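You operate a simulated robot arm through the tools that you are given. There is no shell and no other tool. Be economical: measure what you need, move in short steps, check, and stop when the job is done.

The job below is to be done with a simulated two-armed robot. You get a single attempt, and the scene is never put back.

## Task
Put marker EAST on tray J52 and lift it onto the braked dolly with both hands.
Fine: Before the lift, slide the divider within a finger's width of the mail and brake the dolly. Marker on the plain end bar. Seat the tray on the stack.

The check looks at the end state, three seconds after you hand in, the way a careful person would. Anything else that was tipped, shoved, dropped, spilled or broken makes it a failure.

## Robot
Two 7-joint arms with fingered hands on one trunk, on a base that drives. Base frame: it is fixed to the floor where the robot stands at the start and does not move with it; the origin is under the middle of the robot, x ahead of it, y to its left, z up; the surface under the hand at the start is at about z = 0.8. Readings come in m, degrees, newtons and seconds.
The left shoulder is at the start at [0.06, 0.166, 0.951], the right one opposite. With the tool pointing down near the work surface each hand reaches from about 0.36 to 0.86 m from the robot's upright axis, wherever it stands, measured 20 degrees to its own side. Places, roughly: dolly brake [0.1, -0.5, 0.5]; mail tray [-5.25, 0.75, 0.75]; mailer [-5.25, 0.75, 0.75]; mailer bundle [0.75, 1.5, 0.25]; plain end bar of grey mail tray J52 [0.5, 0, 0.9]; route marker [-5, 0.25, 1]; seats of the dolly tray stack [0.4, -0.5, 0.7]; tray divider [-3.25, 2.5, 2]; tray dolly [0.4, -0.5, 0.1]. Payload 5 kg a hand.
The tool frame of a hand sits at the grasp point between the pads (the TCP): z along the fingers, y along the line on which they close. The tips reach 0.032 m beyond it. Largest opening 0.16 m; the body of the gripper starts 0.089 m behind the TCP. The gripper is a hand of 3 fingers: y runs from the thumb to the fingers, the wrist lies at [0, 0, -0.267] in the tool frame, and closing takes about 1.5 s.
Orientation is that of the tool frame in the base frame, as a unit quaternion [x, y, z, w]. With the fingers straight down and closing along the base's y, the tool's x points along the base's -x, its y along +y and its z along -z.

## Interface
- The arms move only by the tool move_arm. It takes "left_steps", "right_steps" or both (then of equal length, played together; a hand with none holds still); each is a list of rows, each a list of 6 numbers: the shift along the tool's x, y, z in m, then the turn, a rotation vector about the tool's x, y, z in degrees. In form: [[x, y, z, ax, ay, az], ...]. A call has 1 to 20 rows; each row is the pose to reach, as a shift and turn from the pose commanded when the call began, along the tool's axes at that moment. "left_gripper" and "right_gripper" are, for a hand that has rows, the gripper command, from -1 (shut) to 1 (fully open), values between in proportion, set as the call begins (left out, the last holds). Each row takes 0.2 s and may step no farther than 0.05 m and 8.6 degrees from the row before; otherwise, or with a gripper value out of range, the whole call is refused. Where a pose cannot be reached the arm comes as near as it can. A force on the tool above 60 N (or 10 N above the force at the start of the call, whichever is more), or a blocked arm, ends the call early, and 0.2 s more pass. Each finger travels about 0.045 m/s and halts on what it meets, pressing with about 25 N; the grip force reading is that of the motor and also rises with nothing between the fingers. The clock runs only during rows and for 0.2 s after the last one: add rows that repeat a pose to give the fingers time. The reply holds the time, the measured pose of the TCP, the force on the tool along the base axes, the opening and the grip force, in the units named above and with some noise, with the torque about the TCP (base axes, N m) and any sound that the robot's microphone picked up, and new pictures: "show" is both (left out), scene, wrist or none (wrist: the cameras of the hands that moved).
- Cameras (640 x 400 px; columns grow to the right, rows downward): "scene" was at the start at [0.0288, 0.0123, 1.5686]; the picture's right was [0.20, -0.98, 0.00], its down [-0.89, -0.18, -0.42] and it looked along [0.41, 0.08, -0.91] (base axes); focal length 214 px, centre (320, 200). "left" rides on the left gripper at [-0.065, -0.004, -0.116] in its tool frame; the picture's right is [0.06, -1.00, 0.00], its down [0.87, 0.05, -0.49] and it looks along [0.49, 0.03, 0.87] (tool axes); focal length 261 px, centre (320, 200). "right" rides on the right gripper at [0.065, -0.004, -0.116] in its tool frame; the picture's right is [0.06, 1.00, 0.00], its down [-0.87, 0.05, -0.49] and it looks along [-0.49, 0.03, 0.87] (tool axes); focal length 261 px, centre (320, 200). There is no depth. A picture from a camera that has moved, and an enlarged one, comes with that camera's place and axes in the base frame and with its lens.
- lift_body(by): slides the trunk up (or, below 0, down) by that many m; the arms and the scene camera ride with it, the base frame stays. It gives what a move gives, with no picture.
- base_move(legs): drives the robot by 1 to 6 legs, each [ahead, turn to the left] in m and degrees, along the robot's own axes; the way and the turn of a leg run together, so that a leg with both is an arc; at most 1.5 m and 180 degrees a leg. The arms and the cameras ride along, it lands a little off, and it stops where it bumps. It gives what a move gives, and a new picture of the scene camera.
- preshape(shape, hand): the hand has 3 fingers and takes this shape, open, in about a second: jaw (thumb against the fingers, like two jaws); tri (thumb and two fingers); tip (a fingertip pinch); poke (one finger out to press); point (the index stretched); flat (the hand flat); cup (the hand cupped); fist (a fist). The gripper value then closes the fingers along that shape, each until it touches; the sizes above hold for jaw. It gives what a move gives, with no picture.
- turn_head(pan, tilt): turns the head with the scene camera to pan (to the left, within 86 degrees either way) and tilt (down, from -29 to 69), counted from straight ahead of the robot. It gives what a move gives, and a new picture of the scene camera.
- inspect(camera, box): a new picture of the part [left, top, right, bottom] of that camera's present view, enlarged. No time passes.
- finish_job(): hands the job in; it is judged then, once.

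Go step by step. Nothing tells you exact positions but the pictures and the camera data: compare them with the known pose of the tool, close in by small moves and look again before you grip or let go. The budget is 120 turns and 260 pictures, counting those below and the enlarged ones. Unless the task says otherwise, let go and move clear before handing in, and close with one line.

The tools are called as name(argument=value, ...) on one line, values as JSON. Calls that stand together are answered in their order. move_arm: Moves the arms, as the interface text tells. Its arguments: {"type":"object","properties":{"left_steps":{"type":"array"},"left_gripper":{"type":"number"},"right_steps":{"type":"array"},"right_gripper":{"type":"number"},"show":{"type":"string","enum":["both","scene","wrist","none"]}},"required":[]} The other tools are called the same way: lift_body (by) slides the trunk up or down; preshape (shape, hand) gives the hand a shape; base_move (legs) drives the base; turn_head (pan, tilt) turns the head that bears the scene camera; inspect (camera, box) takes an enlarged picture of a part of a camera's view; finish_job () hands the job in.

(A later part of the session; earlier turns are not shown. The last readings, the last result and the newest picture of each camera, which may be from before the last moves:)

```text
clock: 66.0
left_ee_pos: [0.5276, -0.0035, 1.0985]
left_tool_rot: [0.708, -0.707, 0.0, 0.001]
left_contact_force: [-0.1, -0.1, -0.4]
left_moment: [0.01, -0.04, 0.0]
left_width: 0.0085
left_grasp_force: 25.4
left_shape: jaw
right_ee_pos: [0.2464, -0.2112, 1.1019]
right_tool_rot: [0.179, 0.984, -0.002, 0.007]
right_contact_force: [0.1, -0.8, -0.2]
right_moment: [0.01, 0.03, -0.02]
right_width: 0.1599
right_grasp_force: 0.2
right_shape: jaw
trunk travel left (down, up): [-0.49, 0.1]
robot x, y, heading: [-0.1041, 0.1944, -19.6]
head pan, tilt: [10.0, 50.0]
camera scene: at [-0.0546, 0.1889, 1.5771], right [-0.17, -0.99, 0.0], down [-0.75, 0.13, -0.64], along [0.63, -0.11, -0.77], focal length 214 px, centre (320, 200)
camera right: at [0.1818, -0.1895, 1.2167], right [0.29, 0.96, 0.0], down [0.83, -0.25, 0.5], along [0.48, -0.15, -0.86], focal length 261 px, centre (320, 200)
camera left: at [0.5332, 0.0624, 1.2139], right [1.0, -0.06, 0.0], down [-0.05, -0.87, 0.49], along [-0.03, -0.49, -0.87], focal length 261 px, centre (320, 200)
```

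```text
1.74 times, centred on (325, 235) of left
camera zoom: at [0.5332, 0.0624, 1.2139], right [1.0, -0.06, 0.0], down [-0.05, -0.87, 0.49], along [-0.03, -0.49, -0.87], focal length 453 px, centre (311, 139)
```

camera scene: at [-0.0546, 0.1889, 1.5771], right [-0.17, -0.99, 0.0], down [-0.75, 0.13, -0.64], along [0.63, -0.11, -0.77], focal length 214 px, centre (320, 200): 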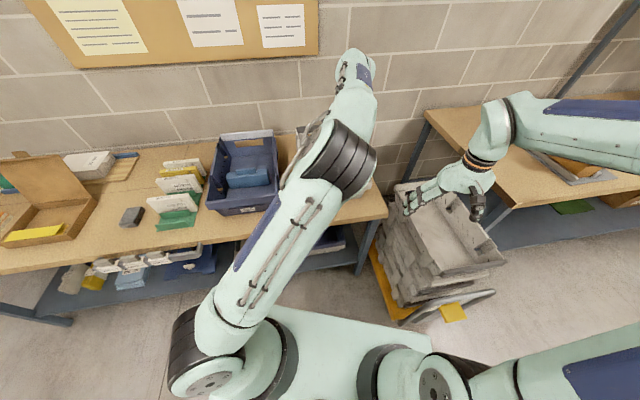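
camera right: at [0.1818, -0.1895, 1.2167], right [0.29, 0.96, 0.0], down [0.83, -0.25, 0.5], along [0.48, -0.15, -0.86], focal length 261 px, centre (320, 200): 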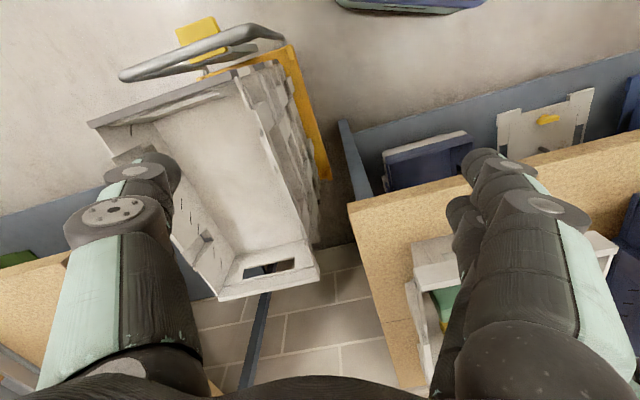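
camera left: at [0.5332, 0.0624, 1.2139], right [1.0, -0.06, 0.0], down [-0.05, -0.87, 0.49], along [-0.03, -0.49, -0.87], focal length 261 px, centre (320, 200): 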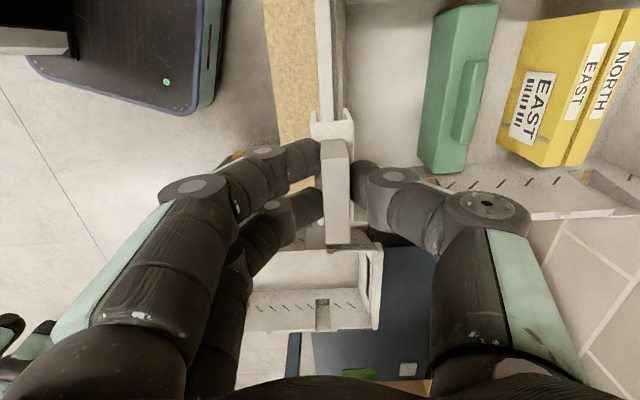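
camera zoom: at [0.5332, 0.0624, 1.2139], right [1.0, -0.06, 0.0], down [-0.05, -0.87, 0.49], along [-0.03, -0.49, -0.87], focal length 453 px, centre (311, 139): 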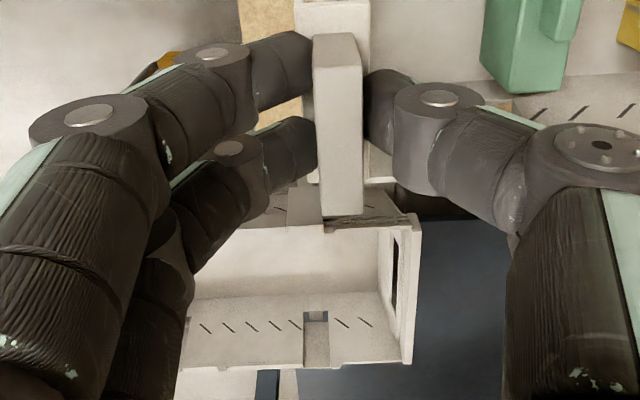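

The saddle slot and the bar line up within a few millimetres. I'll lower until the prongs are just above the bar and check again.

move_arm(left_steps=[[0, 0, 0.03, 0, 0, 0], [0, 0, 0.055, 0, 0, 0]], show="none")

inspect(camera="left", box=[250, 0, 410, 160])

inspect(camera="right", box=[380, 140, 640, 340])

```text
clock: 66.6
left_ee_pos: [0.5284, -0.0022, 1.0431]
left_tool_rot: [0.708, -0.707, 0.0, 0.0]
left_contact_force: [-0.4, -0.6, 0.8]
left_moment: [-0.01, 0.0, 0.0]
left_width: 0.0085
left_grasp_force: 25.2
left_shape: jaw
right_ee_pos: [0.2473, -0.2086, 1.1023]
right_tool_rot: [0.178, 0.984, -0.003, 0.007]
right_contact_force: [-0.6, -0.5, 0.1]
right_moment: [0.03, 0.0, 0.01]
right_width: 0.1598
right_grasp_force: 0.1
right_shape: jaw
trunk travel left (down, up): [-0.49, 0.1]
robot x, y, heading: [-0.1042, 0.1909, -19.9]
head pan, tilt: [10.0, 50.0]
```

```text
2.50 times, centred on (330, 80) of left
camera zoom: at [0.5338, 0.0637, 1.1586], right [1.0, -0.06, 0.0], down [-0.05, -0.87, 0.49], along [-0.03, -0.49, -0.87], focal length 652 px, centre (295, 500)
```

zoom: 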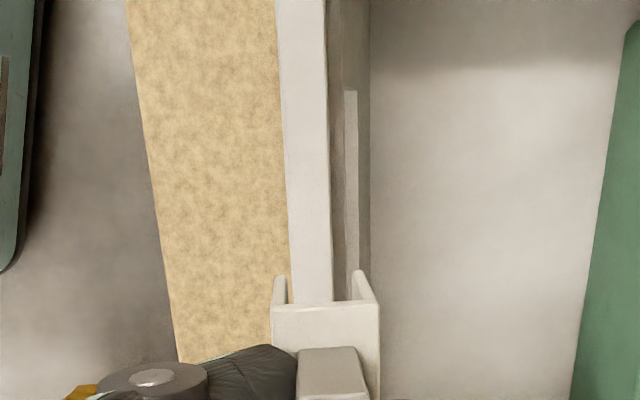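

```text
2.00 times, centred on (510, 240) of right
camera zoom: at [0.1821, -0.1887, 1.2169], right [0.29, 0.96, 0.0], down [0.83, -0.25, 0.5], along [0.48, -0.15, -0.86], focal length 521 px, centre (-60, 120)
```

zoom: 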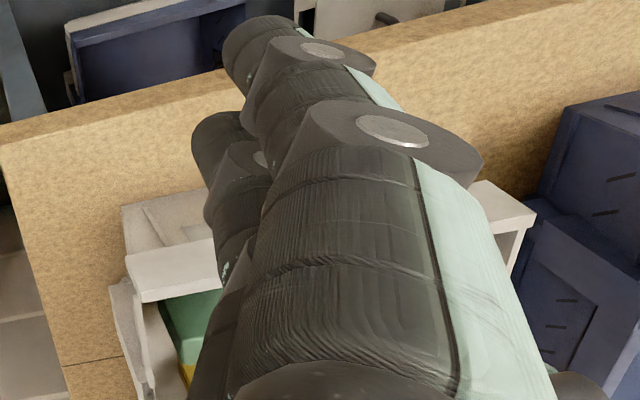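

The prongs straddle the bar; a 1.5 mm shift toward the robot centres it. I'll descend further and watch the force.

move_arm(left_steps=[[0, 0.0015, 0.01, 0, 0, 0], [0, 0.0015, 0.02, 0, 0, 0], [0, 0.0015, 0.03, 0, 0, 0]], show="none")

inspect(camera="left", box=[250, 0, 410, 160])

```text
clock: 67.4
left_ee_pos: [0.5268, -0.0035, 1.0122]
left_tool_rot: [-0.707, 0.707, 0.0, 0.0]
left_contact_force: [0.5, 0.7, 0.3]
left_moment: [0.0, 0.0, 0.0]
left_width: 0.0084
left_grasp_force: 24.8
left_shape: jaw
right_ee_pos: [0.2459, -0.2101, 1.1021]
right_tool_rot: [0.178, 0.984, -0.001, 0.007]
right_contact_force: [0.2, -0.5, -0.1]
right_moment: [0.02, -0.06, 0.02]
right_width: 0.1599
right_grasp_force: 0.0
right_shape: jaw
trunk travel left (down, up): [-0.49, 0.1]
robot x, y, heading: [-0.0984, 0.1922, -19.8]
head pan, tilt: [10.0, 50.0]
```

```text
2.50 times, centred on (330, 80) of left
camera zoom: at [0.5321, 0.0634, 1.1284], right [1.0, -0.06, 0.0], down [-0.05, -0.87, 0.49], along [-0.03, -0.49, -0.87], focal length 652 px, centre (295, 500)
```

zoom: 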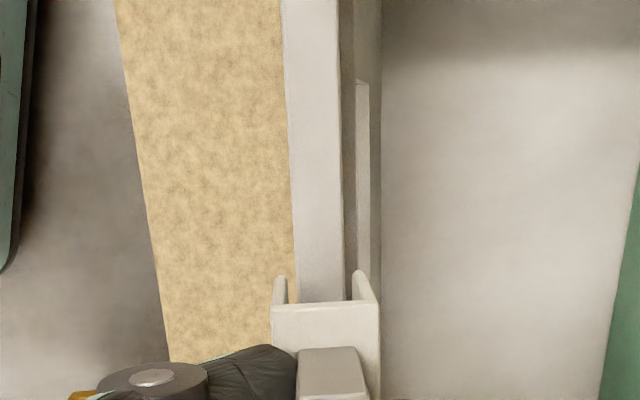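

Now centred well. Continuing down slowly until the saddle seats.

move_arm(left_steps=[[0, 0, 0.008, 0, 0, 0], [0, 0, 0.014, 0, 0, 0], [0, 0, 0.02, 0, 0, 0]], show="none")

inspect(camera="left", box=[250, 0, 410, 160])

```text
clock: 68.2
left_ee_pos: [0.5263, -0.0036, 0.9944]
left_tool_rot: [0.708, -0.707, 0.0, 0.001]
left_contact_force: [0.4, 0.7, -0.4]
left_moment: [-0.03, -0.04, 0.02]
left_width: 0.0087
left_grasp_force: 25.1
left_shape: jaw
right_ee_pos: [0.2463, -0.21, 1.1015]
right_tool_rot: [0.178, 0.984, -0.002, 0.006]
right_contact_force: [-0.5, 0.2, 0.0]
right_moment: [-0.06, -0.01, 0.02]
right_width: 0.1597
right_grasp_force: 0.0
right_shape: jaw
trunk travel left (down, up): [-0.49, 0.1]
robot x, y, heading: [-0.1012, 0.1928, -20.3]
head pan, tilt: [10.0, 50.0]
```

```text
2.50 times, centred on (330, 80) of left
camera zoom: at [0.532, 0.0633, 1.1086], right [1.0, -0.06, 0.0], down [-0.05, -0.87, 0.49], along [-0.03, -0.49, -0.87], focal length 652 px, centre (295, 500)
```

zoom: 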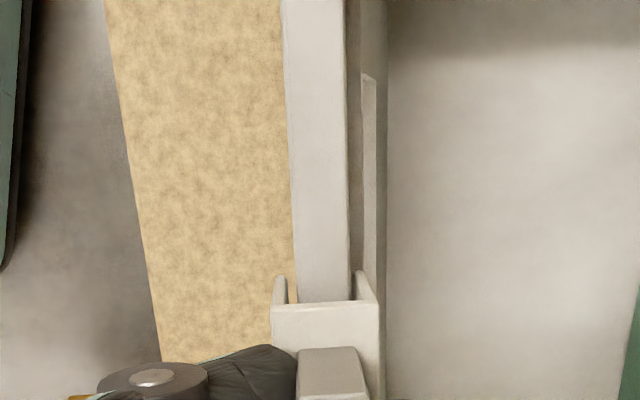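

move_arm(left_steps=[[0, -0.001, 0.006, 0, 0, 0], [0, -0.001, 0.012, 0, 0, 0], [0, -0.001, 0.018, 0, 0, 0]], show="none")

inspect(camera="left", box=[250, 0, 410, 160])

```text
clock: 69.0
left_ee_pos: [0.5275, -0.003, 0.9757]
left_tool_rot: [-0.707, 0.707, -0.001, 0.001]
left_contact_force: [-1.0, -0.5, -0.8]
left_moment: [-0.01, -0.03, 0.02]
left_width: 0.0084
left_grasp_force: 24.4
left_shape: jaw
right_ee_pos: [0.2465, -0.2096, 1.1025]
right_tool_rot: [0.178, 0.984, -0.002, 0.007]
right_contact_force: [1.0, 0.1, 0.9]
right_moment: [0.0, -0.03, 0.01]
right_width: 0.1602
right_grasp_force: 0.1
right_shape: jaw
trunk travel left (down, up): [-0.49, 0.1]
robot x, y, heading: [-0.1044, 0.1911, -19.8]
head pan, tilt: [10.0, 50.0]
```

```text
2.50 times, centred on (330, 80) of left
camera zoom: at [0.5329, 0.0634, 1.0906], right [1.0, -0.06, 0.0], down [-0.05, -0.87, 0.49], along [-0.03, -0.49, -0.87], focal length 652 px, centre (295, 500)
```

zoom: 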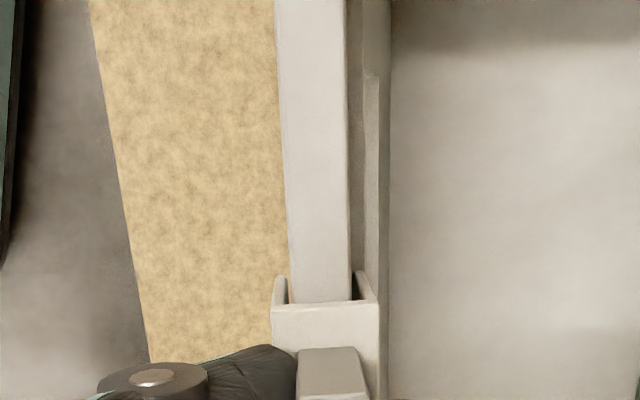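

The bar is now between the prongs. A few more millimetres down until contact.

move_arm(left_steps=[[0, 0, 0.003, 0, 0, 0], [0, 0, 0.006, 0, 0, 0], [0, 0, 0.009, 0, 0, 0], [0, 0, 0.012, 0, 0, 0]], show="none")

inspect(camera="left", box=[250, 0, 410, 160])

```text
clock: 70.0
left_ee_pos: [0.5287, -0.0024, 0.9728]
left_tool_rot: [-0.707, 0.707, -0.007, 0.002]
left_contact_force: [-9.7, 4.4, 32.7]
left_moment: [0.17, 0.45, 0.04]
left_width: 0.0118
left_grasp_force: 25.3
left_shape: jaw
right_ee_pos: [0.2442, -0.2092, 1.103]
right_tool_rot: [0.177, 0.984, -0.002, 0.007]
right_contact_force: [1.0, 0.2, -0.5]
right_moment: [-0.05, 0.04, -0.01]
right_width: 0.16
right_grasp_force: 0.0
right_shape: jaw
trunk travel left (down, up): [-0.49, 0.1]
robot x, y, heading: [-0.1029, 0.1897, -20.0]
head pan, tilt: [10.0, 50.0]
stopped in row 4 (left hand): the force on the tool passed its limit at 64 N (the readings are from after the stop); the commanded pose is now the measured one
```

```text
2.50 times, centred on (330, 80) of left
camera zoom: at [0.5321, 0.0634, 1.0883], right [1.0, -0.06, 0.01], down [-0.06, -0.86, 0.5], along [-0.02, -0.5, -0.87], focal length 652 px, centre (295, 500)
```

zoom: 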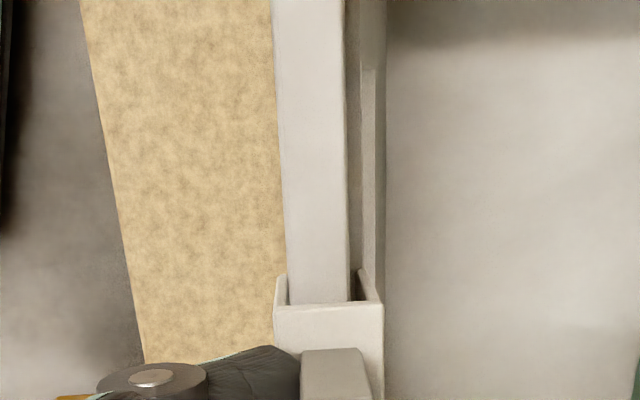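

The saddle bottoms out on the bar at the expected height. I'll relax the pressure, open slightly, and lift clear to check.

move_arm(left_steps=[[0, 0, -0.002, 0, 0, 0], [0, 0, -0.002, 0, 0, 0]], show="none")

move_arm(left_steps=[[0, 0, 0, 0, 0, 0], [0, 0, 0, 0, 0, 0], [0, 0, 0, 0, 0, 0], [0, 0, -0.02, 0, 0, 0], [0, 0, -0.06, 0, 0, 0], [0, 0, -0.1, 0, 0, 0]], left_gripper=-0.4, show="wrist")

```text
clock: 70.6
left_ee_pos: [0.5283, -0.0029, 0.9733]
left_tool_rot: [-0.707, 0.708, -0.005, 0.001]
left_contact_force: [-5.5, 2.5, 35.0]
left_moment: [0.11, 0.31, 0.02]
left_width: 0.012
left_grasp_force: 24.5
left_shape: jaw
right_ee_pos: [0.244, -0.2088, 1.1042]
right_tool_rot: [0.177, 0.984, -0.003, 0.006]
right_contact_force: [1.0, 0.0, 0.9]
right_moment: [-0.01, 0.02, -0.03]
right_width: 0.1597
right_grasp_force: 0.1
right_shape: jaw
trunk travel left (down, up): [-0.49, 0.1]
robot x, y, heading: [-0.0955, 0.1934, -20.0]
head pan, tilt: [10.0, 50.0]
```

```text
clock: 72.0
left_ee_pos: [0.5276, -0.002, 1.0713]
left_tool_rot: [0.707, -0.707, 0.004, 0.0]
left_contact_force: [-1.4, 0.1, 0.8]
left_moment: [-0.02, 0.0, -0.01]
left_width: 0.0477
left_grasp_force: 0.0
left_shape: jaw
right_ee_pos: [0.2461, -0.2084, 1.1013]
right_tool_rot: [0.178, 0.984, -0.002, 0.007]
right_contact_force: [-0.1, -0.1, 0.8]
right_moment: [-0.02, 0.02, 0.02]
right_width: 0.16
right_grasp_force: 0.1
right_shape: jaw
trunk travel left (down, up): [-0.49, 0.1]
robot x, y, heading: [-0.1018, 0.1966, -19.8]
head pan, tilt: [10.0, 50.0]
camera left: at [0.5326, 0.0638, 1.1872], right [1.0, -0.06, 0.01], down [-0.06, -0.87, 0.5], along [-0.03, -0.5, -0.87], focal length 261 px, centre (320, 200)
```

left: 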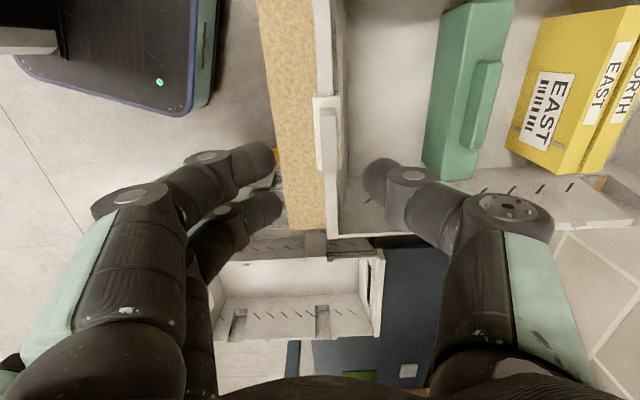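

The marker stays on the bar. I'll raise the left hand aside and inspect the seat.

move_arm(left_steps=[[0, 0, -0.04, 0, 0, 0], [-0.04, 0.02, -0.06, 0, 0, 7], [-0.08, 0.04, -0.06, 0, 0, 14], [-0.12, 0.06, -0.06, 0, 0, 21], [-0.16, 0.08, -0.06, 0, 0, 28], [-0.2, 0.09, -0.06, 0, 0, 35], [-0.24, 0.1, -0.06, 0, 0, 42], [-0.28, 0.1, -0.06, 0, 0, 49]], show="scene")

inspect(camera="scene", box=[270, 90, 410, 220])

```text
clock: 73.8
left_ee_pos: [0.4273, 0.2783, 1.1284]
left_tool_rot: [-0.349, 0.937, -0.003, 0.001]
left_contact_force: [0.2, 1.2, 0.6]
left_moment: [-0.02, 0.02, 0.01]
left_width: 0.0477
left_grasp_force: 0.1
left_shape: jaw
right_ee_pos: [0.2463, -0.2076, 1.1016]
right_tool_rot: [0.178, 0.984, -0.003, 0.007]
right_contact_force: [-0.1, -0.5, 0.1]
right_moment: [-0.04, 0.05, 0.02]
right_width: 0.16
right_grasp_force: 0.0
right_shape: jaw
trunk travel left (down, up): [-0.49, 0.1]
robot x, y, heading: [-0.1009, 0.1933, -19.6]
head pan, tilt: [10.0, 50.0]
camera scene: at [-0.0544, 0.1907, 1.5771], right [-0.17, -0.99, 0.0], down [-0.75, 0.13, -0.64], along [0.63, -0.11, -0.77], focal length 214 px, centre (320, 200)
```

scene: 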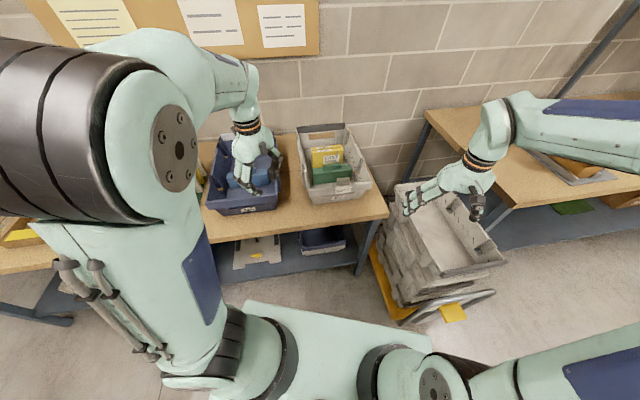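

```text
3.08 times, centred on (340, 155) of scene
camera zoom: at [-0.0544, 0.1907, 1.5771], right [-0.17, -0.99, 0.0], down [-0.75, 0.13, -0.64], along [0.63, -0.11, -0.77], focal length 660 px, centre (258, 338)
```

zoom: 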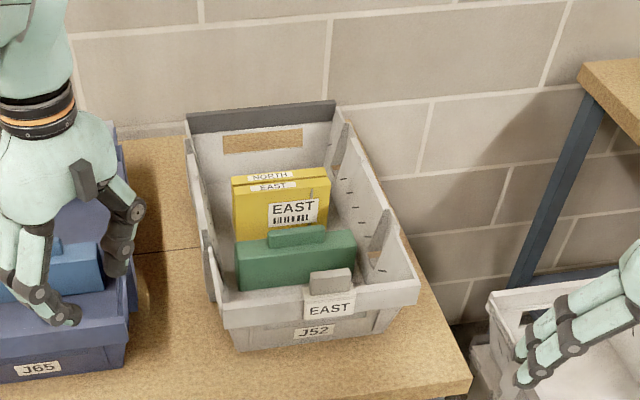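

The marker EAST sits properly on the near plain bar. Now I bring the right hand above the divider to measure its gap to the mail.

move_arm(right_steps=[[-0.0315, 0.034, 0, 0, 0, -2.05], [-0.063, 0.068, 0, 0, 0, -4.1], [-0.0945, 0.102, 0, 0, 0, -6.15], [-0.126, 0.136, 0, 0, 0, -8.2], [-0.1575, 0.17, 0, 0, 0, -10.25], [-0.189, 0.204, 0, 0, 0, -12.3], [-0.2205, 0.238, 0, 0, 0, -14.35], [-0.252, 0.272, 0, 0, 0, -16.4], [-0.2835, 0.306, 0, 0, 0, -18.45], [-0.315, 0.34, 0, 0, 0, -20.5]])

inspect(camera="right", box=[180, 80, 460, 380])

```text
clock: 76.0
left_ee_pos: [0.4267, 0.2763, 1.1306]
left_tool_rot: [-0.35, 0.937, -0.002, 0.002]
left_contact_force: [0.3, -0.1, -0.9]
left_moment: [0.02, -0.05, 0.02]
left_width: 0.0475
left_grasp_force: 0.1
left_shape: jaw
right_ee_pos: [0.589, -0.0151, 1.1044]
right_tool_rot: [0.015, 1.0, -0.004, 0.007]
right_contact_force: [0.8, -0.3, -0.2]
right_moment: [0.01, -0.02, -0.01]
right_width: 0.1601
right_grasp_force: 0.1
right_shape: jaw
right hand out of reach, approached as far as the arm can: row 9, 10
trunk travel left (down, up): [-0.49, 0.1]
robot x, y, heading: [-0.1028, 0.19, -20.1]
head pan, tilt: [10.0, 50.0]
camera scene: at [-0.0558, 0.189, 1.5771], right [-0.17, -0.99, 0.0], down [-0.75, 0.13, -0.64], along [0.63, -0.11, -0.77], focal length 214 px, centre (320, 200)
camera right: at [0.5223, -0.0163, 1.2199], right [-0.03, 1.0, -0.01], down [0.86, 0.03, 0.5], along [0.5, 0.01, -0.86], focal length 261 px, centre (320, 200)
```

scene: 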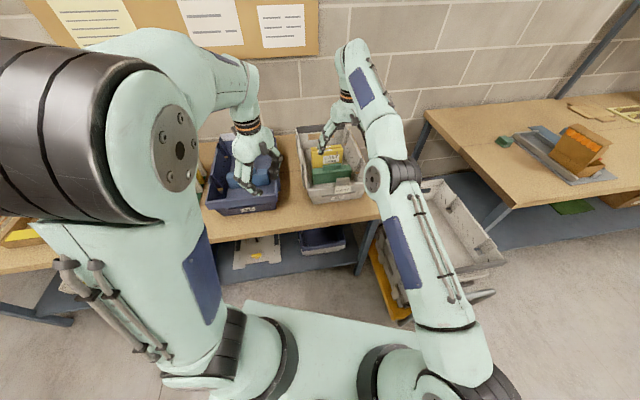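
right: 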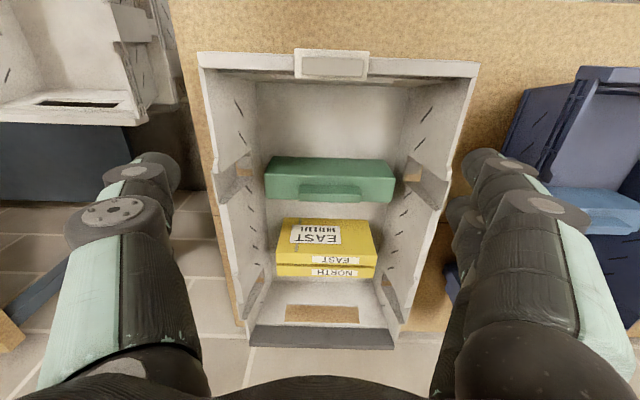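

```text
1.33 times, centred on (320, 230) of right
camera zoom: at [0.5223, -0.0163, 1.2199], right [-0.03, 1.0, -0.01], down [0.86, 0.03, 0.5], along [0.5, 0.01, -0.86], focal length 348 px, centre (320, 160)
```

zoom: 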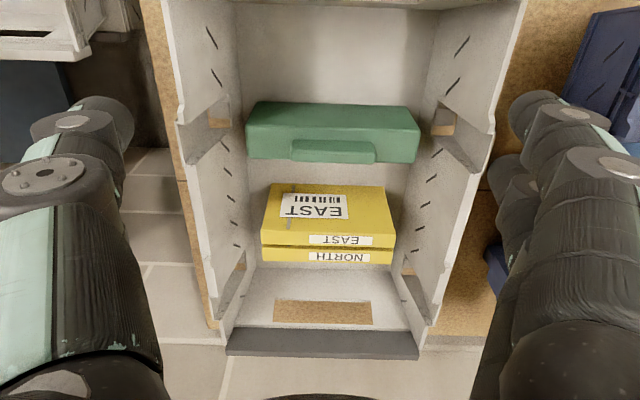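

The divider's front face is at about x 0.68 and the mail front at about x 0.80, so the gap is several centimetres. From here the right arm falls short, so I'll re-park the robot squarely in front of the tray.

base_move(legs=[[0, 52], [-0.355, 0], [0, -32]])

```text
clock: 82.3
left_ee_pos: [0.0635, 0.2689, 1.1288]
left_tool_rot: [-0.517, 0.856, -0.003, 0.002]
left_contact_force: [0.4, -0.4, 0.3]
left_moment: [0.02, 0.0, -0.01]
left_width: 0.0478
left_grasp_force: 0.1
left_shape: jaw
right_ee_pos: [0.3207, 0.057, 1.1062]
right_tool_rot: [-0.17, 0.985, -0.001, 0.007]
right_contact_force: [0.3, -0.1, 0.4]
right_moment: [0.02, 0.01, 0.0]
right_width: 0.1599
right_grasp_force: 0.0
right_shape: jaw
trunk travel left (down, up): [-0.49, 0.1]
robot x, y, heading: [-0.3964, -0.0024, 1.4]
head pan, tilt: [10.0, 50.0]
camera scene: at [-0.3545, 0.0127, 1.5771], right [0.2, -0.98, 0.0], down [-0.75, -0.15, -0.64], along [0.63, 0.13, -0.77], focal length 214 px, centre (320, 200)
```

scene: 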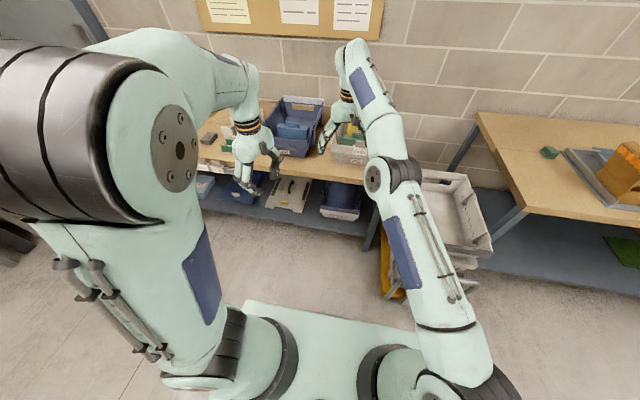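

Both hands back to a square, compact posture, then drive in.

move_arm(left_steps=[[-0.005, -0.002, 0, 0, 0, 7.8], [-0.01, -0.004, 0, 0, 0, 15.6], [-0.015, -0.006, 0, 0, 0, 23.4], [-0.02, -0.008, 0, 0, 0, 31.2], [-0.025, -0.01, 0, 0, 0, 39], [-0.03, -0.012, 0, 0, 0, 46.8], [-0.037, -0.015, 0, 0, 0, 54.6], [-0.044, -0.0175, 0, 0, 0, 62.3]], right_steps=[[0.029, -0.017, 0, 0, 0, 2.4], [0.058, -0.034, 0, 0, 0, 4.9], [0.086, -0.052, 0, 0, 0, 7.3], [0.115, -0.069, 0, 0, 0, 9.8], [0.144, -0.086, 0, 0, 0, 12.2], [0.172, -0.103, 0, 0, 0, 14.7], [0.2, -0.12, 0, 0, 0, 17.1], [0.23, -0.138, 0, 0, 0, 19.6]], left_gripper=1, show="none")

base_move(legs=[[0.24, -1.4], [0.23, 0]])

turn_head(pan=0, tilt=50)

```text
clock: 84.1
left_ee_pos: [0.0997, 0.2987, 1.13]
left_tool_rot: [0.003, 1.0, -0.001, 0.003]
left_contact_force: [1.2, -0.7, 0.0]
left_moment: [0.03, 0.02, 0.0]
left_width: 0.1598
left_grasp_force: 0.0
left_shape: jaw
right_ee_pos: [0.3576, -0.1622, 1.1404]
right_tool_rot: [0.0, 1.0, 0.0, 0.005]
right_contact_force: [0.6, -0.9, 0.2]
right_moment: [0.04, 0.03, 0.0]
right_width: 0.16
right_grasp_force: 0.0
right_shape: jaw
right hand out of reach, approached as far as the arm can: row 1, 2, 3, 4, 5, 6, 7, 8
trunk travel left (down, up): [-0.49, 0.1]
robot x, y, heading: [-0.3977, -0.002, 1.2]
head pan, tilt: [10.0, 50.0]
```

```text
clock: 87.2
left_ee_pos: [0.5791, 0.2918, 1.129]
left_tool_rot: [0.012, 1.0, 0.0, 0.003]
left_contact_force: [0.5, 0.1, -0.9]
left_moment: [0.02, 0.05, 0.01]
left_width: 0.16
left_grasp_force: 0.0
left_shape: jaw
right_ee_pos: [0.8257, -0.1755, 1.1404]
right_tool_rot: [0.011, 1.0, -0.001, 0.005]
right_contact_force: [-0.3, 0.0, -0.2]
right_moment: [-0.03, 0.02, 0.02]
right_width: 0.16
right_grasp_force: 0.0
right_shape: jaw
trunk travel left (down, up): [-0.49, 0.1]
robot x, y, heading: [0.0722, 0.0021, 0.3]
head pan, tilt: [10.0, 50.0]
camera scene: at [0.119, 0.0158, 1.577], right [0.17, -0.98, 0.0], down [-0.76, -0.13, -0.64], along [0.63, 0.11, -0.77], focal length 214 px, centre (320, 200)
```

scene: 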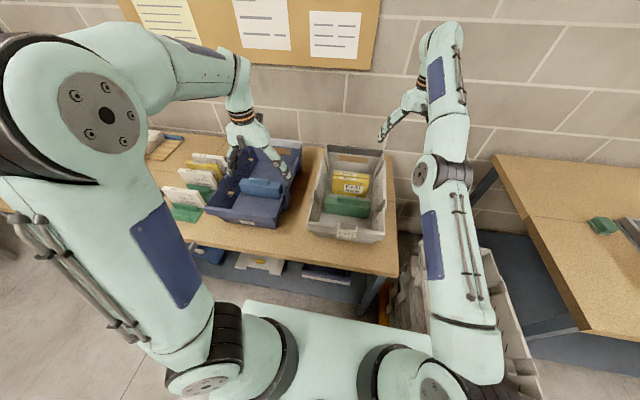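

```text
clock: 88.0
left_ee_pos: [0.579, 0.2899, 1.1298]
left_tool_rot: [0.012, 1.0, -0.001, 0.004]
left_contact_force: [0.6, -0.2, -0.4]
left_moment: [-0.01, 0.0, -0.02]
left_width: 0.1599
left_grasp_force: 0.0
left_shape: jaw
right_ee_pos: [0.8254, -0.1747, 1.1413]
right_tool_rot: [0.012, 1.0, -0.001, 0.006]
right_contact_force: [-0.7, 0.2, 0.2]
right_moment: [0.0, 0.0, -0.03]
right_width: 0.1601
right_grasp_force: 0.0
right_shape: jaw
trunk travel left (down, up): [-0.49, 0.1]
robot x, y, heading: [0.0711, 0.0033, 0.2]
head pan, tilt: [0.0, 50.0]
camera scene: at [0.1189, 0.0025, 1.5771], right [0.0, -1.0, 0.0], down [-0.77, 0.0, -0.64], along [0.64, 0.0, -0.77], focal length 214 px, centre (320, 200)
```

scene: 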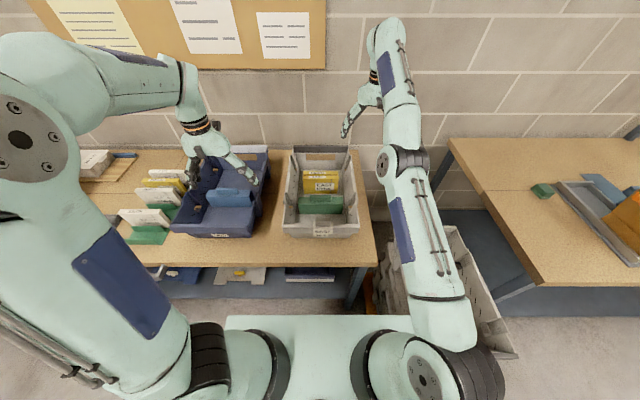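

The right arm is stretched out; I'll bring it back over the space just in front of the divider, with the hand closed.

move_arm(right_steps=[[0.03, 0.02, 0, 0, 0, 0], [0.06, 0.04, 0, 0, 0, 0], [0.09, 0.07, 0, 0, 0, 0], [0.12, 0.1, 0, 0, 0, 0], [0.15, 0.13, 0, 0, 0, 0], [0.18, 0.16, 0, 0, 0, 0], [0.205, 0.175, 0.0, 0, 0, 0], [0.205, 0.175, 0.03, 0, 0, 0]], right_gripper=-1)

```text
clock: 89.8
left_ee_pos: [0.5781, 0.291, 1.1287]
left_tool_rot: [0.014, 1.0, -0.001, 0.003]
left_contact_force: [0.7, -0.8, -0.2]
left_moment: [0.03, -0.02, -0.01]
left_width: 0.1598
left_grasp_force: 0.1
left_shape: jaw
right_ee_pos: [0.7535, 0.0493, 1.1729]
right_tool_rot: [0.012, 1.0, 0.0, 0.004]
right_contact_force: [0.5, -0.4, -0.5]
right_moment: [0.03, -0.01, -0.02]
right_width: 0.0
right_grasp_force: 0.1
right_shape: jaw
right hand out of reach, approached as far as the arm can: row 1, 2, 3, 4, 5, 6, 7, 8
trunk travel left (down, up): [-0.49, 0.1]
robot x, y, heading: [0.0703, 0.0025, 0.0]
head pan, tilt: [0.0, 50.0]
camera scene: at [0.1189, 0.0011, 1.5771], right [0.0, -1.0, 0.0], down [-0.77, 0.0, -0.64], along [0.64, 0.0, -0.77], focal length 214 px, centre (320, 200)
camera right: at [0.6869, 0.0489, 1.2871], right [-0.04, 1.0, 0.0], down [0.87, 0.03, 0.5], along [0.5, 0.02, -0.87], focal length 261 px, centre (320, 200)
```

scene: 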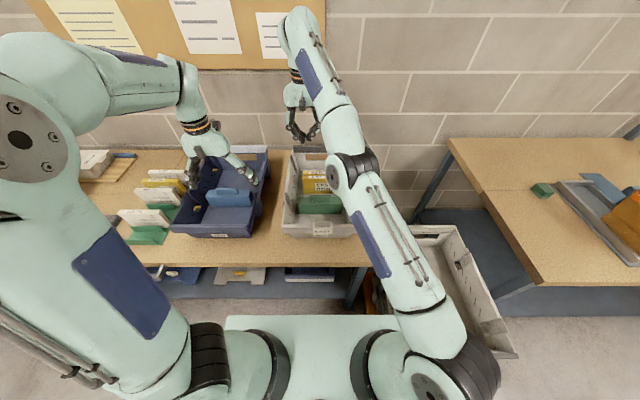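
right: 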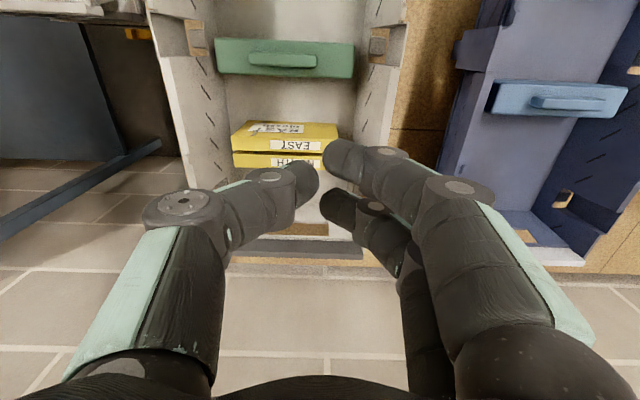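

move_arm(right_steps=[[0.03, 0, 0, 0, 0, 0], [0.06, -0.03, 0, 0, 0, 0], [0.1, -0.06, 0, 0, 0, 0], [0.14, -0.09, 0, 0, 0, 0], [0.18, -0.12, 0, 0, 0, 0], [0.22, -0.15, 0, 0, 0, 0], [0.22, -0.15, 0, 0, 0, 0], [0.22, -0.15, 0, 0, 0, 0]], show="scene")

```text
clock: 91.6
left_ee_pos: [0.5781, 0.2925, 1.1298]
left_tool_rot: [0.013, 1.0, -0.002, 0.003]
left_contact_force: [0.4, 0.4, -0.5]
left_moment: [-0.04, -0.01, 0.02]
left_width: 0.1596
left_grasp_force: 0.2
left_shape: jaw
right_ee_pos: [0.7488, 0.0053, 1.2142]
right_tool_rot: [0.011, 1.0, -0.001, 0.006]
right_contact_force: [-0.4, 0.0, -0.4]
right_moment: [-0.01, -0.03, 0.01]
right_width: 0.0001
right_grasp_force: 24.9
right_shape: jaw
right hand out of reach, approached as far as the arm can: row 1, 2, 3, 4, 5, 6, 7, 8
trunk travel left (down, up): [-0.49, 0.1]
robot x, y, heading: [0.071, 0.0038, 0.1]
head pan, tilt: [0.0, 50.0]
camera scene: at [0.1186, 0.0029, 1.5771], right [0.0, -1.0, 0.0], down [-0.77, 0.0, -0.64], along [0.64, 0.0, -0.77], focal length 214 px, centre (320, 200)
```

scene: 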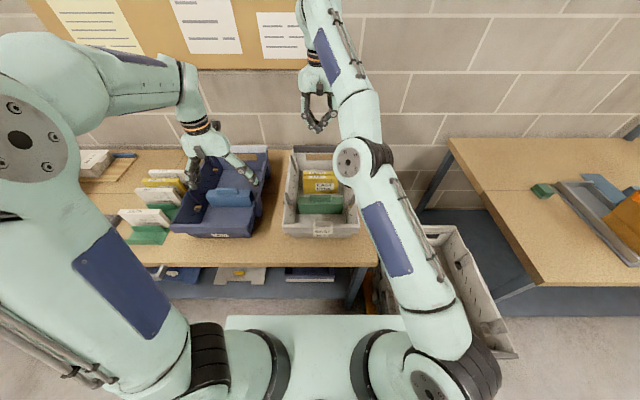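

move_arm(right_steps=[[0, 0, 0.03, 0, 0, -5], [0, 0, 0.06, 0, 0, -10], [0, 0, 0.09, 0, 0, -16], [0, 0, 0.12, 0, 0, -20], [0, 0, 0.14, 0, 0, -20]], show="none")

```text
clock: 92.8
left_ee_pos: [0.5788, 0.2911, 1.1293]
left_tool_rot: [0.012, 1.0, -0.002, 0.004]
left_contact_force: [0.4, 0.7, 0.0]
left_moment: [-0.01, 0.03, -0.01]
left_width: 0.1596
left_grasp_force: 0.0
left_shape: jaw
right_ee_pos: [0.8015, 0.0192, 1.0999]
right_tool_rot: [-0.162, 0.987, -0.002, 0.005]
right_contact_force: [0.2, 0.0, -0.8]
right_moment: [0.01, -0.01, 0.02]
right_width: 0.0002
right_grasp_force: 25.3
right_shape: jaw
right hand out of reach, approached as far as the arm can: row 1, 2, 3, 4, 5
trunk travel left (down, up): [-0.49, 0.1]
robot x, y, heading: [0.0721, 0.0024, 0.2]
head pan, tilt: [0.0, 50.0]
```

move_arm(right_steps=[[0, -0.045, 0, 0, 0, 5], [0, -0.09, 0, 0, 0, 10], [0, -0.135, 0, 0, 0, 15], [0, -0.18, 0, 0, 0, 20], [0, -0.225, 0, 0, 0, 20], [0, -0.26, 0, 0, 0, 20], [0.04, -0.26, 0, 0, 0, 20], [0.08, -0.26, 0, 0, 0, 20]], show="scene")

```text
clock: 94.6
left_ee_pos: [0.5782, 0.2909, 1.1303]
left_tool_rot: [0.012, 1.0, -0.002, 0.004]
left_contact_force: [-0.6, 0.4, 0.3]
left_moment: [-0.03, 0.01, 0.0]
left_width: 0.1601
left_grasp_force: 0.2
left_shape: jaw
right_ee_pos: [0.8382, -0.2492, 1.1095]
right_tool_rot: [0.011, 1.0, -0.001, 0.005]
right_contact_force: [-0.1, 0.9, 0.7]
right_moment: [-0.05, -0.01, 0.0]
right_width: 0.0
right_grasp_force: 25.0
right_shape: jaw
right hand out of reach, approached as far as the arm can: row 3, 4, 5, 6, 8
trunk travel left (down, up): [-0.49, 0.1]
robot x, y, heading: [0.0725, 0.0026, -0.1]
head pan, tilt: [0.0, 50.0]
camera scene: at [0.1186, 0.0027, 1.5771], right [0.0, -1.0, 0.0], down [-0.77, 0.0, -0.64], along [0.64, 0.0, -0.77], focal length 214 px, centre (320, 200)
```

scene: 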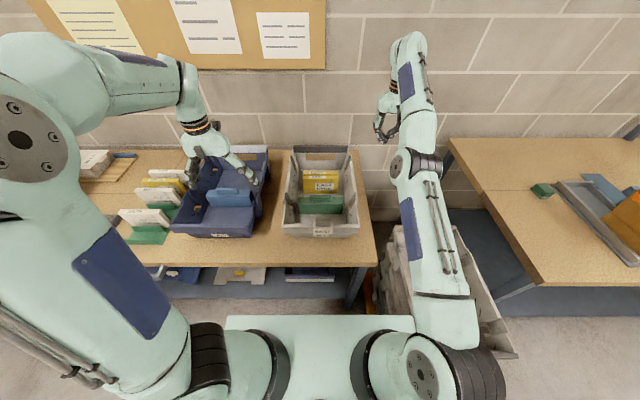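

Some rows were reached this time. I'll keep nudging inward in small steps on the right side to get the elbow bending.

move_arm(right_steps=[[0.01, -0.02, 0, 0, 0, 0], [0.02, -0.04, 0, 0, 0, 0], [0.03, -0.06, 0, 0, 0, 0], [0.04, -0.08, 0, 0, 0, 0], [0.05, -0.1, 0, 0, 0, 0], [0.07, -0.12, 0, 0, 0, 0], [0.09, -0.14, 0, 0, 0, 0], [0.11, -0.14, 0, 0, 0, 0], [0.13, -0.14, 0, 0, 0, 0], [0.15, -0.14, 0, 0, 0, 0]], show="scene")

```text
clock: 96.8
left_ee_pos: [0.5775, 0.2908, 1.1296]
left_tool_rot: [0.012, 1.0, -0.001, 0.004]
left_contact_force: [0.1, 0.5, 0.0]
left_moment: [0.03, 0.02, 0.01]
left_width: 0.1597
left_grasp_force: 0.1
left_shape: jaw
right_ee_pos: [0.8127, -0.376, 1.1324]
right_tool_rot: [0.011, 1.0, 0.0, 0.005]
right_contact_force: [0.1, -0.3, 0.0]
right_moment: [0.01, 0.0, -0.03]
right_width: 0.0
right_grasp_force: 25.1
right_shape: jaw
right hand out of reach, approached as far as the arm can: row 1, 2, 3, 4, 5, 6, 7, 8, 9, 10
trunk travel left (down, up): [-0.49, 0.1]
robot x, y, heading: [0.0742, 0.0052, -0.1]
head pan, tilt: [0.0, 50.0]
camera scene: at [0.119, 0.0024, 1.5771], right [0.0, -1.0, 0.0], down [-0.77, 0.0, -0.64], along [0.64, 0.0, -0.77], focal length 214 px, centre (320, 200)
```

scene: 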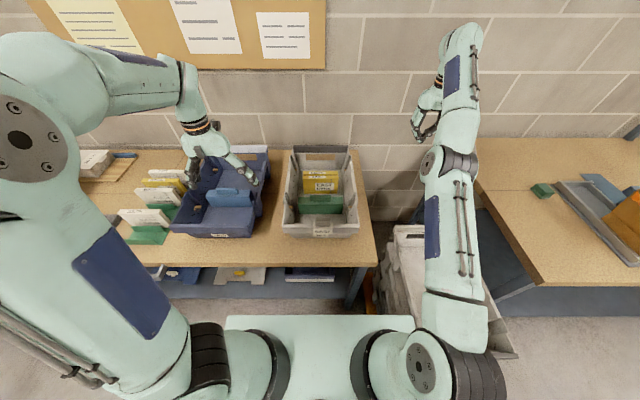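

move_arm(right_steps=[[-0.03, -0.02, 0, 0, 0, 0], [-0.06, -0.04, 0, 0, 0, 0], [-0.06, -0.04, 0.04, 0, 0, 0], [-0.05, -0.04, 0.085, 0, 0, 0], [-0.02, -0.03, 0.12, 0, 0, 0], [0.02, -0.01, 0.14, 0, 0, 0], [0.06, 0, 0.16, 0, 0, 0], [0.1, 0, 0.16, 0, 0, 0], [0.14, 0, 0.16, 0, 0, 0]], show="scene")

```text
clock: 98.8
left_ee_pos: [0.5783, 0.2904, 1.1297]
left_tool_rot: [0.012, 1.0, 0.0, 0.003]
left_contact_force: [0.0, 0.3, 0.1]
left_moment: [0.04, -0.04, 0.0]
left_width: 0.1598
left_grasp_force: 0.0
left_shape: jaw
right_ee_pos: [0.6735, -0.3752, 0.9727]
right_tool_rot: [0.012, 1.0, -0.001, 0.007]
right_contact_force: [-0.5, 0.4, -0.1]
right_moment: [-0.03, 0.01, -0.03]
right_width: 0.0
right_grasp_force: 24.9
right_shape: jaw
right hand out of reach, approached as far as the arm can: row 1, 2, 3, 4
trunk travel left (down, up): [-0.49, 0.1]
robot x, y, heading: [0.0707, 0.0021, -0.0]
head pan, tilt: [0.0, 50.0]
camera scene: at [0.1181, 0.0022, 1.5771], right [0.0, -1.0, 0.0], down [-0.77, 0.0, -0.64], along [0.64, 0.0, -0.77], focal length 214 px, centre (320, 200)
```

scene: 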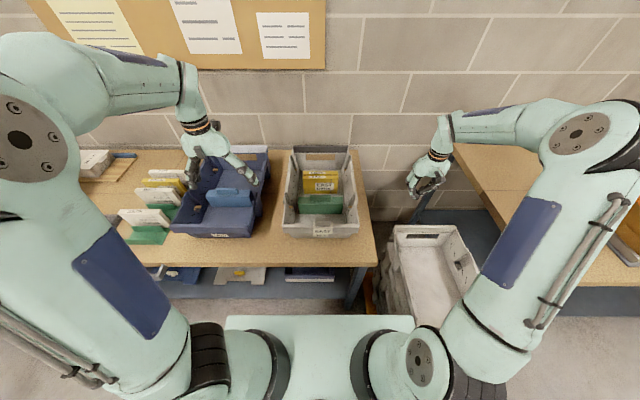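

The elbow is back in its normal bend. Now I'll raise the right hand and bring it above the space in front of the divider.

move_arm(right_steps=[[0, 0, -0.045, 0, 0, 0], [0, 0, -0.09, 0, 0, 0], [0.01, 0.045, -0.11, 0, 0, 0], [0.02, 0.09, -0.11, 0, 0, 0], [0.03, 0.135, -0.11, 0, 0, 0], [0.04, 0.18, -0.11, 0, 0, 0], [0.045, 0.225, -0.11, 0, 0, 0], [0.05, 0.27, -0.11, 0, 0, 0], [0.055, 0.315, -0.11, 0, 0, 0], [0.06, 0.36, -0.11, 0, 0, 0], [0.06, 0.37, -0.11, 0, 0, 0]])

inspect(camera="scene", box=[260, 130, 390, 250])

```text
refused: row 3 steps farther than a row can; nothing moved
```

```text
3.33 times, centred on (325, 190) of scene
camera zoom: at [0.1181, 0.0022, 1.5771], right [0.0, -1.0, 0.0], down [-0.77, 0.0, -0.64], along [0.64, 0.0, -0.77], focal length 715 px, centre (303, 233)
```

zoom: 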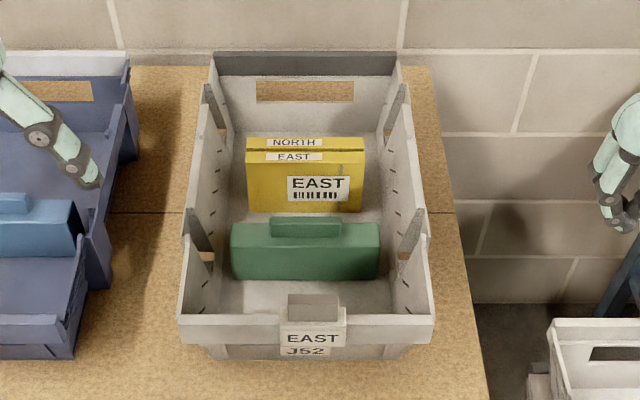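

The view is clear: divider spans x≈0.671–0.700 (top z≈0.90), mail front at x≈0.79. I'll bring the closed right hand above the space in front of the divider.

move_arm(right_steps=[[0, 0, -0.045, 0, 0, 0], [0, 0, -0.09, 0, 0, 0], [0.01, 0.04, -0.11, 0, 0, 0], [0.02, 0.085, -0.11, 0, 0, 0], [0.03, 0.13, -0.11, 0, 0, 0], [0.04, 0.175, -0.11, 0, 0, 0], [0.045, 0.22, -0.11, 0, 0, 0], [0.05, 0.265, -0.11, 0, 0, 0], [0.055, 0.31, -0.11, 0, 0, 0], [0.06, 0.355, -0.11, 0, 0, 0], [0.06, 0.37, -0.11, 0, 0, 0]])

```text
clock: 101.2
left_ee_pos: [0.5789, 0.2907, 1.13]
left_tool_rot: [0.012, 1.0, 0.0, 0.003]
left_contact_force: [0.3, 0.2, -0.1]
left_moment: [0.05, 0.0, 0.01]
left_width: 0.1598
left_grasp_force: 0.0
left_shape: jaw
right_ee_pos: [0.6222, -0.0013, 1.0795]
right_tool_rot: [0.012, 1.0, -0.002, 0.006]
right_contact_force: [0.6, 0.9, -0.4]
right_moment: [0.0, -0.01, 0.01]
right_width: 0.0
right_grasp_force: 24.7
right_shape: jaw
trunk travel left (down, up): [-0.49, 0.1]
robot x, y, heading: [0.0703, 0.0014, 0.0]
head pan, tilt: [0.0, 50.0]
camera scene: at [0.1187, 0.0024, 1.5771], right [0.0, -1.0, 0.0], down [-0.77, 0.0, -0.64], along [0.64, 0.0, -0.77], focal length 214 px, centre (320, 200)
camera right: at [0.5558, -0.0034, 1.1944], right [-0.04, 1.0, 0.0], down [0.86, 0.03, 0.5], along [0.5, 0.02, -0.86], focal length 261 px, centre (320, 200)
```

scene: 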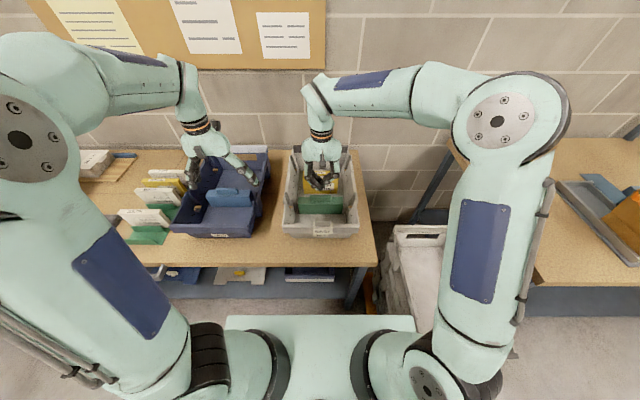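
right: 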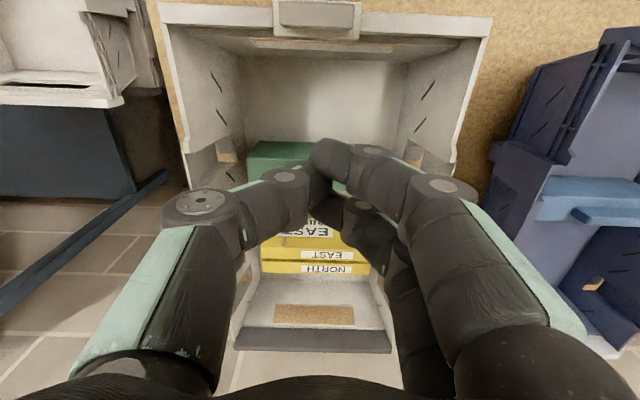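

I'll descend in front of the divider (x≈0.603) to just above the tray floor.

move_arm(right_steps=[[0.019, 0, 0.03, 0, 0, 0], [0.019, 0, 0.07, 0, 0, 0], [0.019, 0, 0.11, 0, 0, 0], [0.019, 0, 0.15, 0, 0, 0], [0.019, 0, 0.18, 0, 0, 0], [0.019, 0, 0.2, 0, 0, 0]])

inspect(camera="scene", box=[260, 130, 390, 250])

```text
clock: 102.6
left_ee_pos: [0.5788, 0.2905, 1.1306]
left_tool_rot: [0.012, 1.0, -0.001, 0.004]
left_contact_force: [1.0, 0.0, -0.4]
left_moment: [0.01, -0.01, 0.0]
left_width: 0.1602
left_grasp_force: 0.2
left_shape: jaw
right_ee_pos: [0.6069, -0.0036, 0.8791]
right_tool_rot: [0.011, 1.0, -0.001, 0.006]
right_contact_force: [0.6, -0.1, 0.5]
right_moment: [0.03, 0.04, 0.04]
right_width: 0.0001
right_grasp_force: 24.5
right_shape: jaw
trunk travel left (down, up): [-0.49, 0.1]
robot x, y, heading: [0.0752, 0.0021, -0.1]
head pan, tilt: [0.0, 50.0]
camera scene: at [0.119, 0.0025, 1.5771], right [0.0, -1.0, 0.0], down [-0.77, 0.0, -0.64], along [0.64, 0.0, -0.77], focal length 214 px, centre (320, 200)
camera right: at [0.5398, -0.0043, 0.9934], right [-0.04, 1.0, 0.0], down [0.86, 0.04, 0.5], along [0.5, 0.02, -0.86], focal length 261 px, centre (320, 200)
```

scene: 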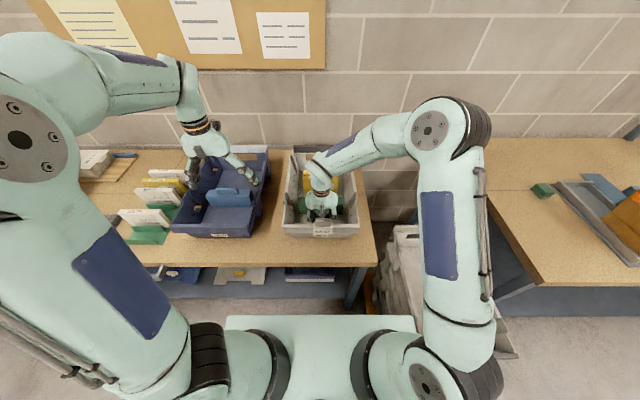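
right: 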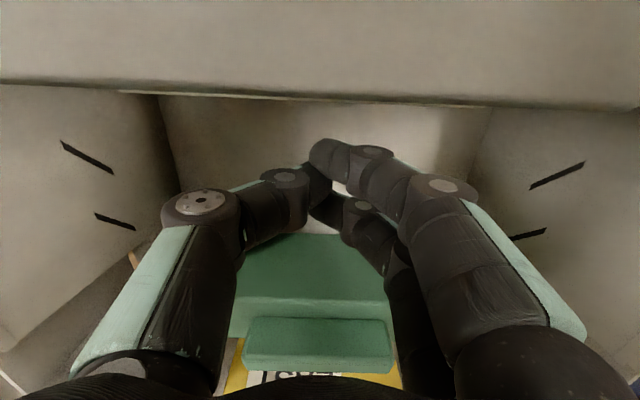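

```text
3.33 times, centred on (325, 190) of scene
camera zoom: at [0.119, 0.0025, 1.5771], right [0.0, -1.0, 0.0], down [-0.77, 0.0, -0.64], along [0.64, 0.0, -0.77], focal length 715 px, centre (303, 233)
```

zoom: 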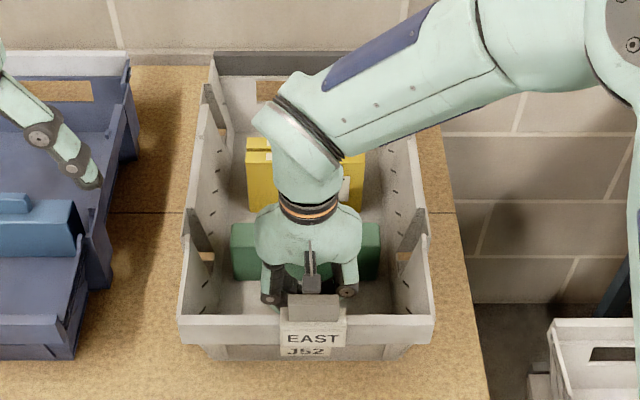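

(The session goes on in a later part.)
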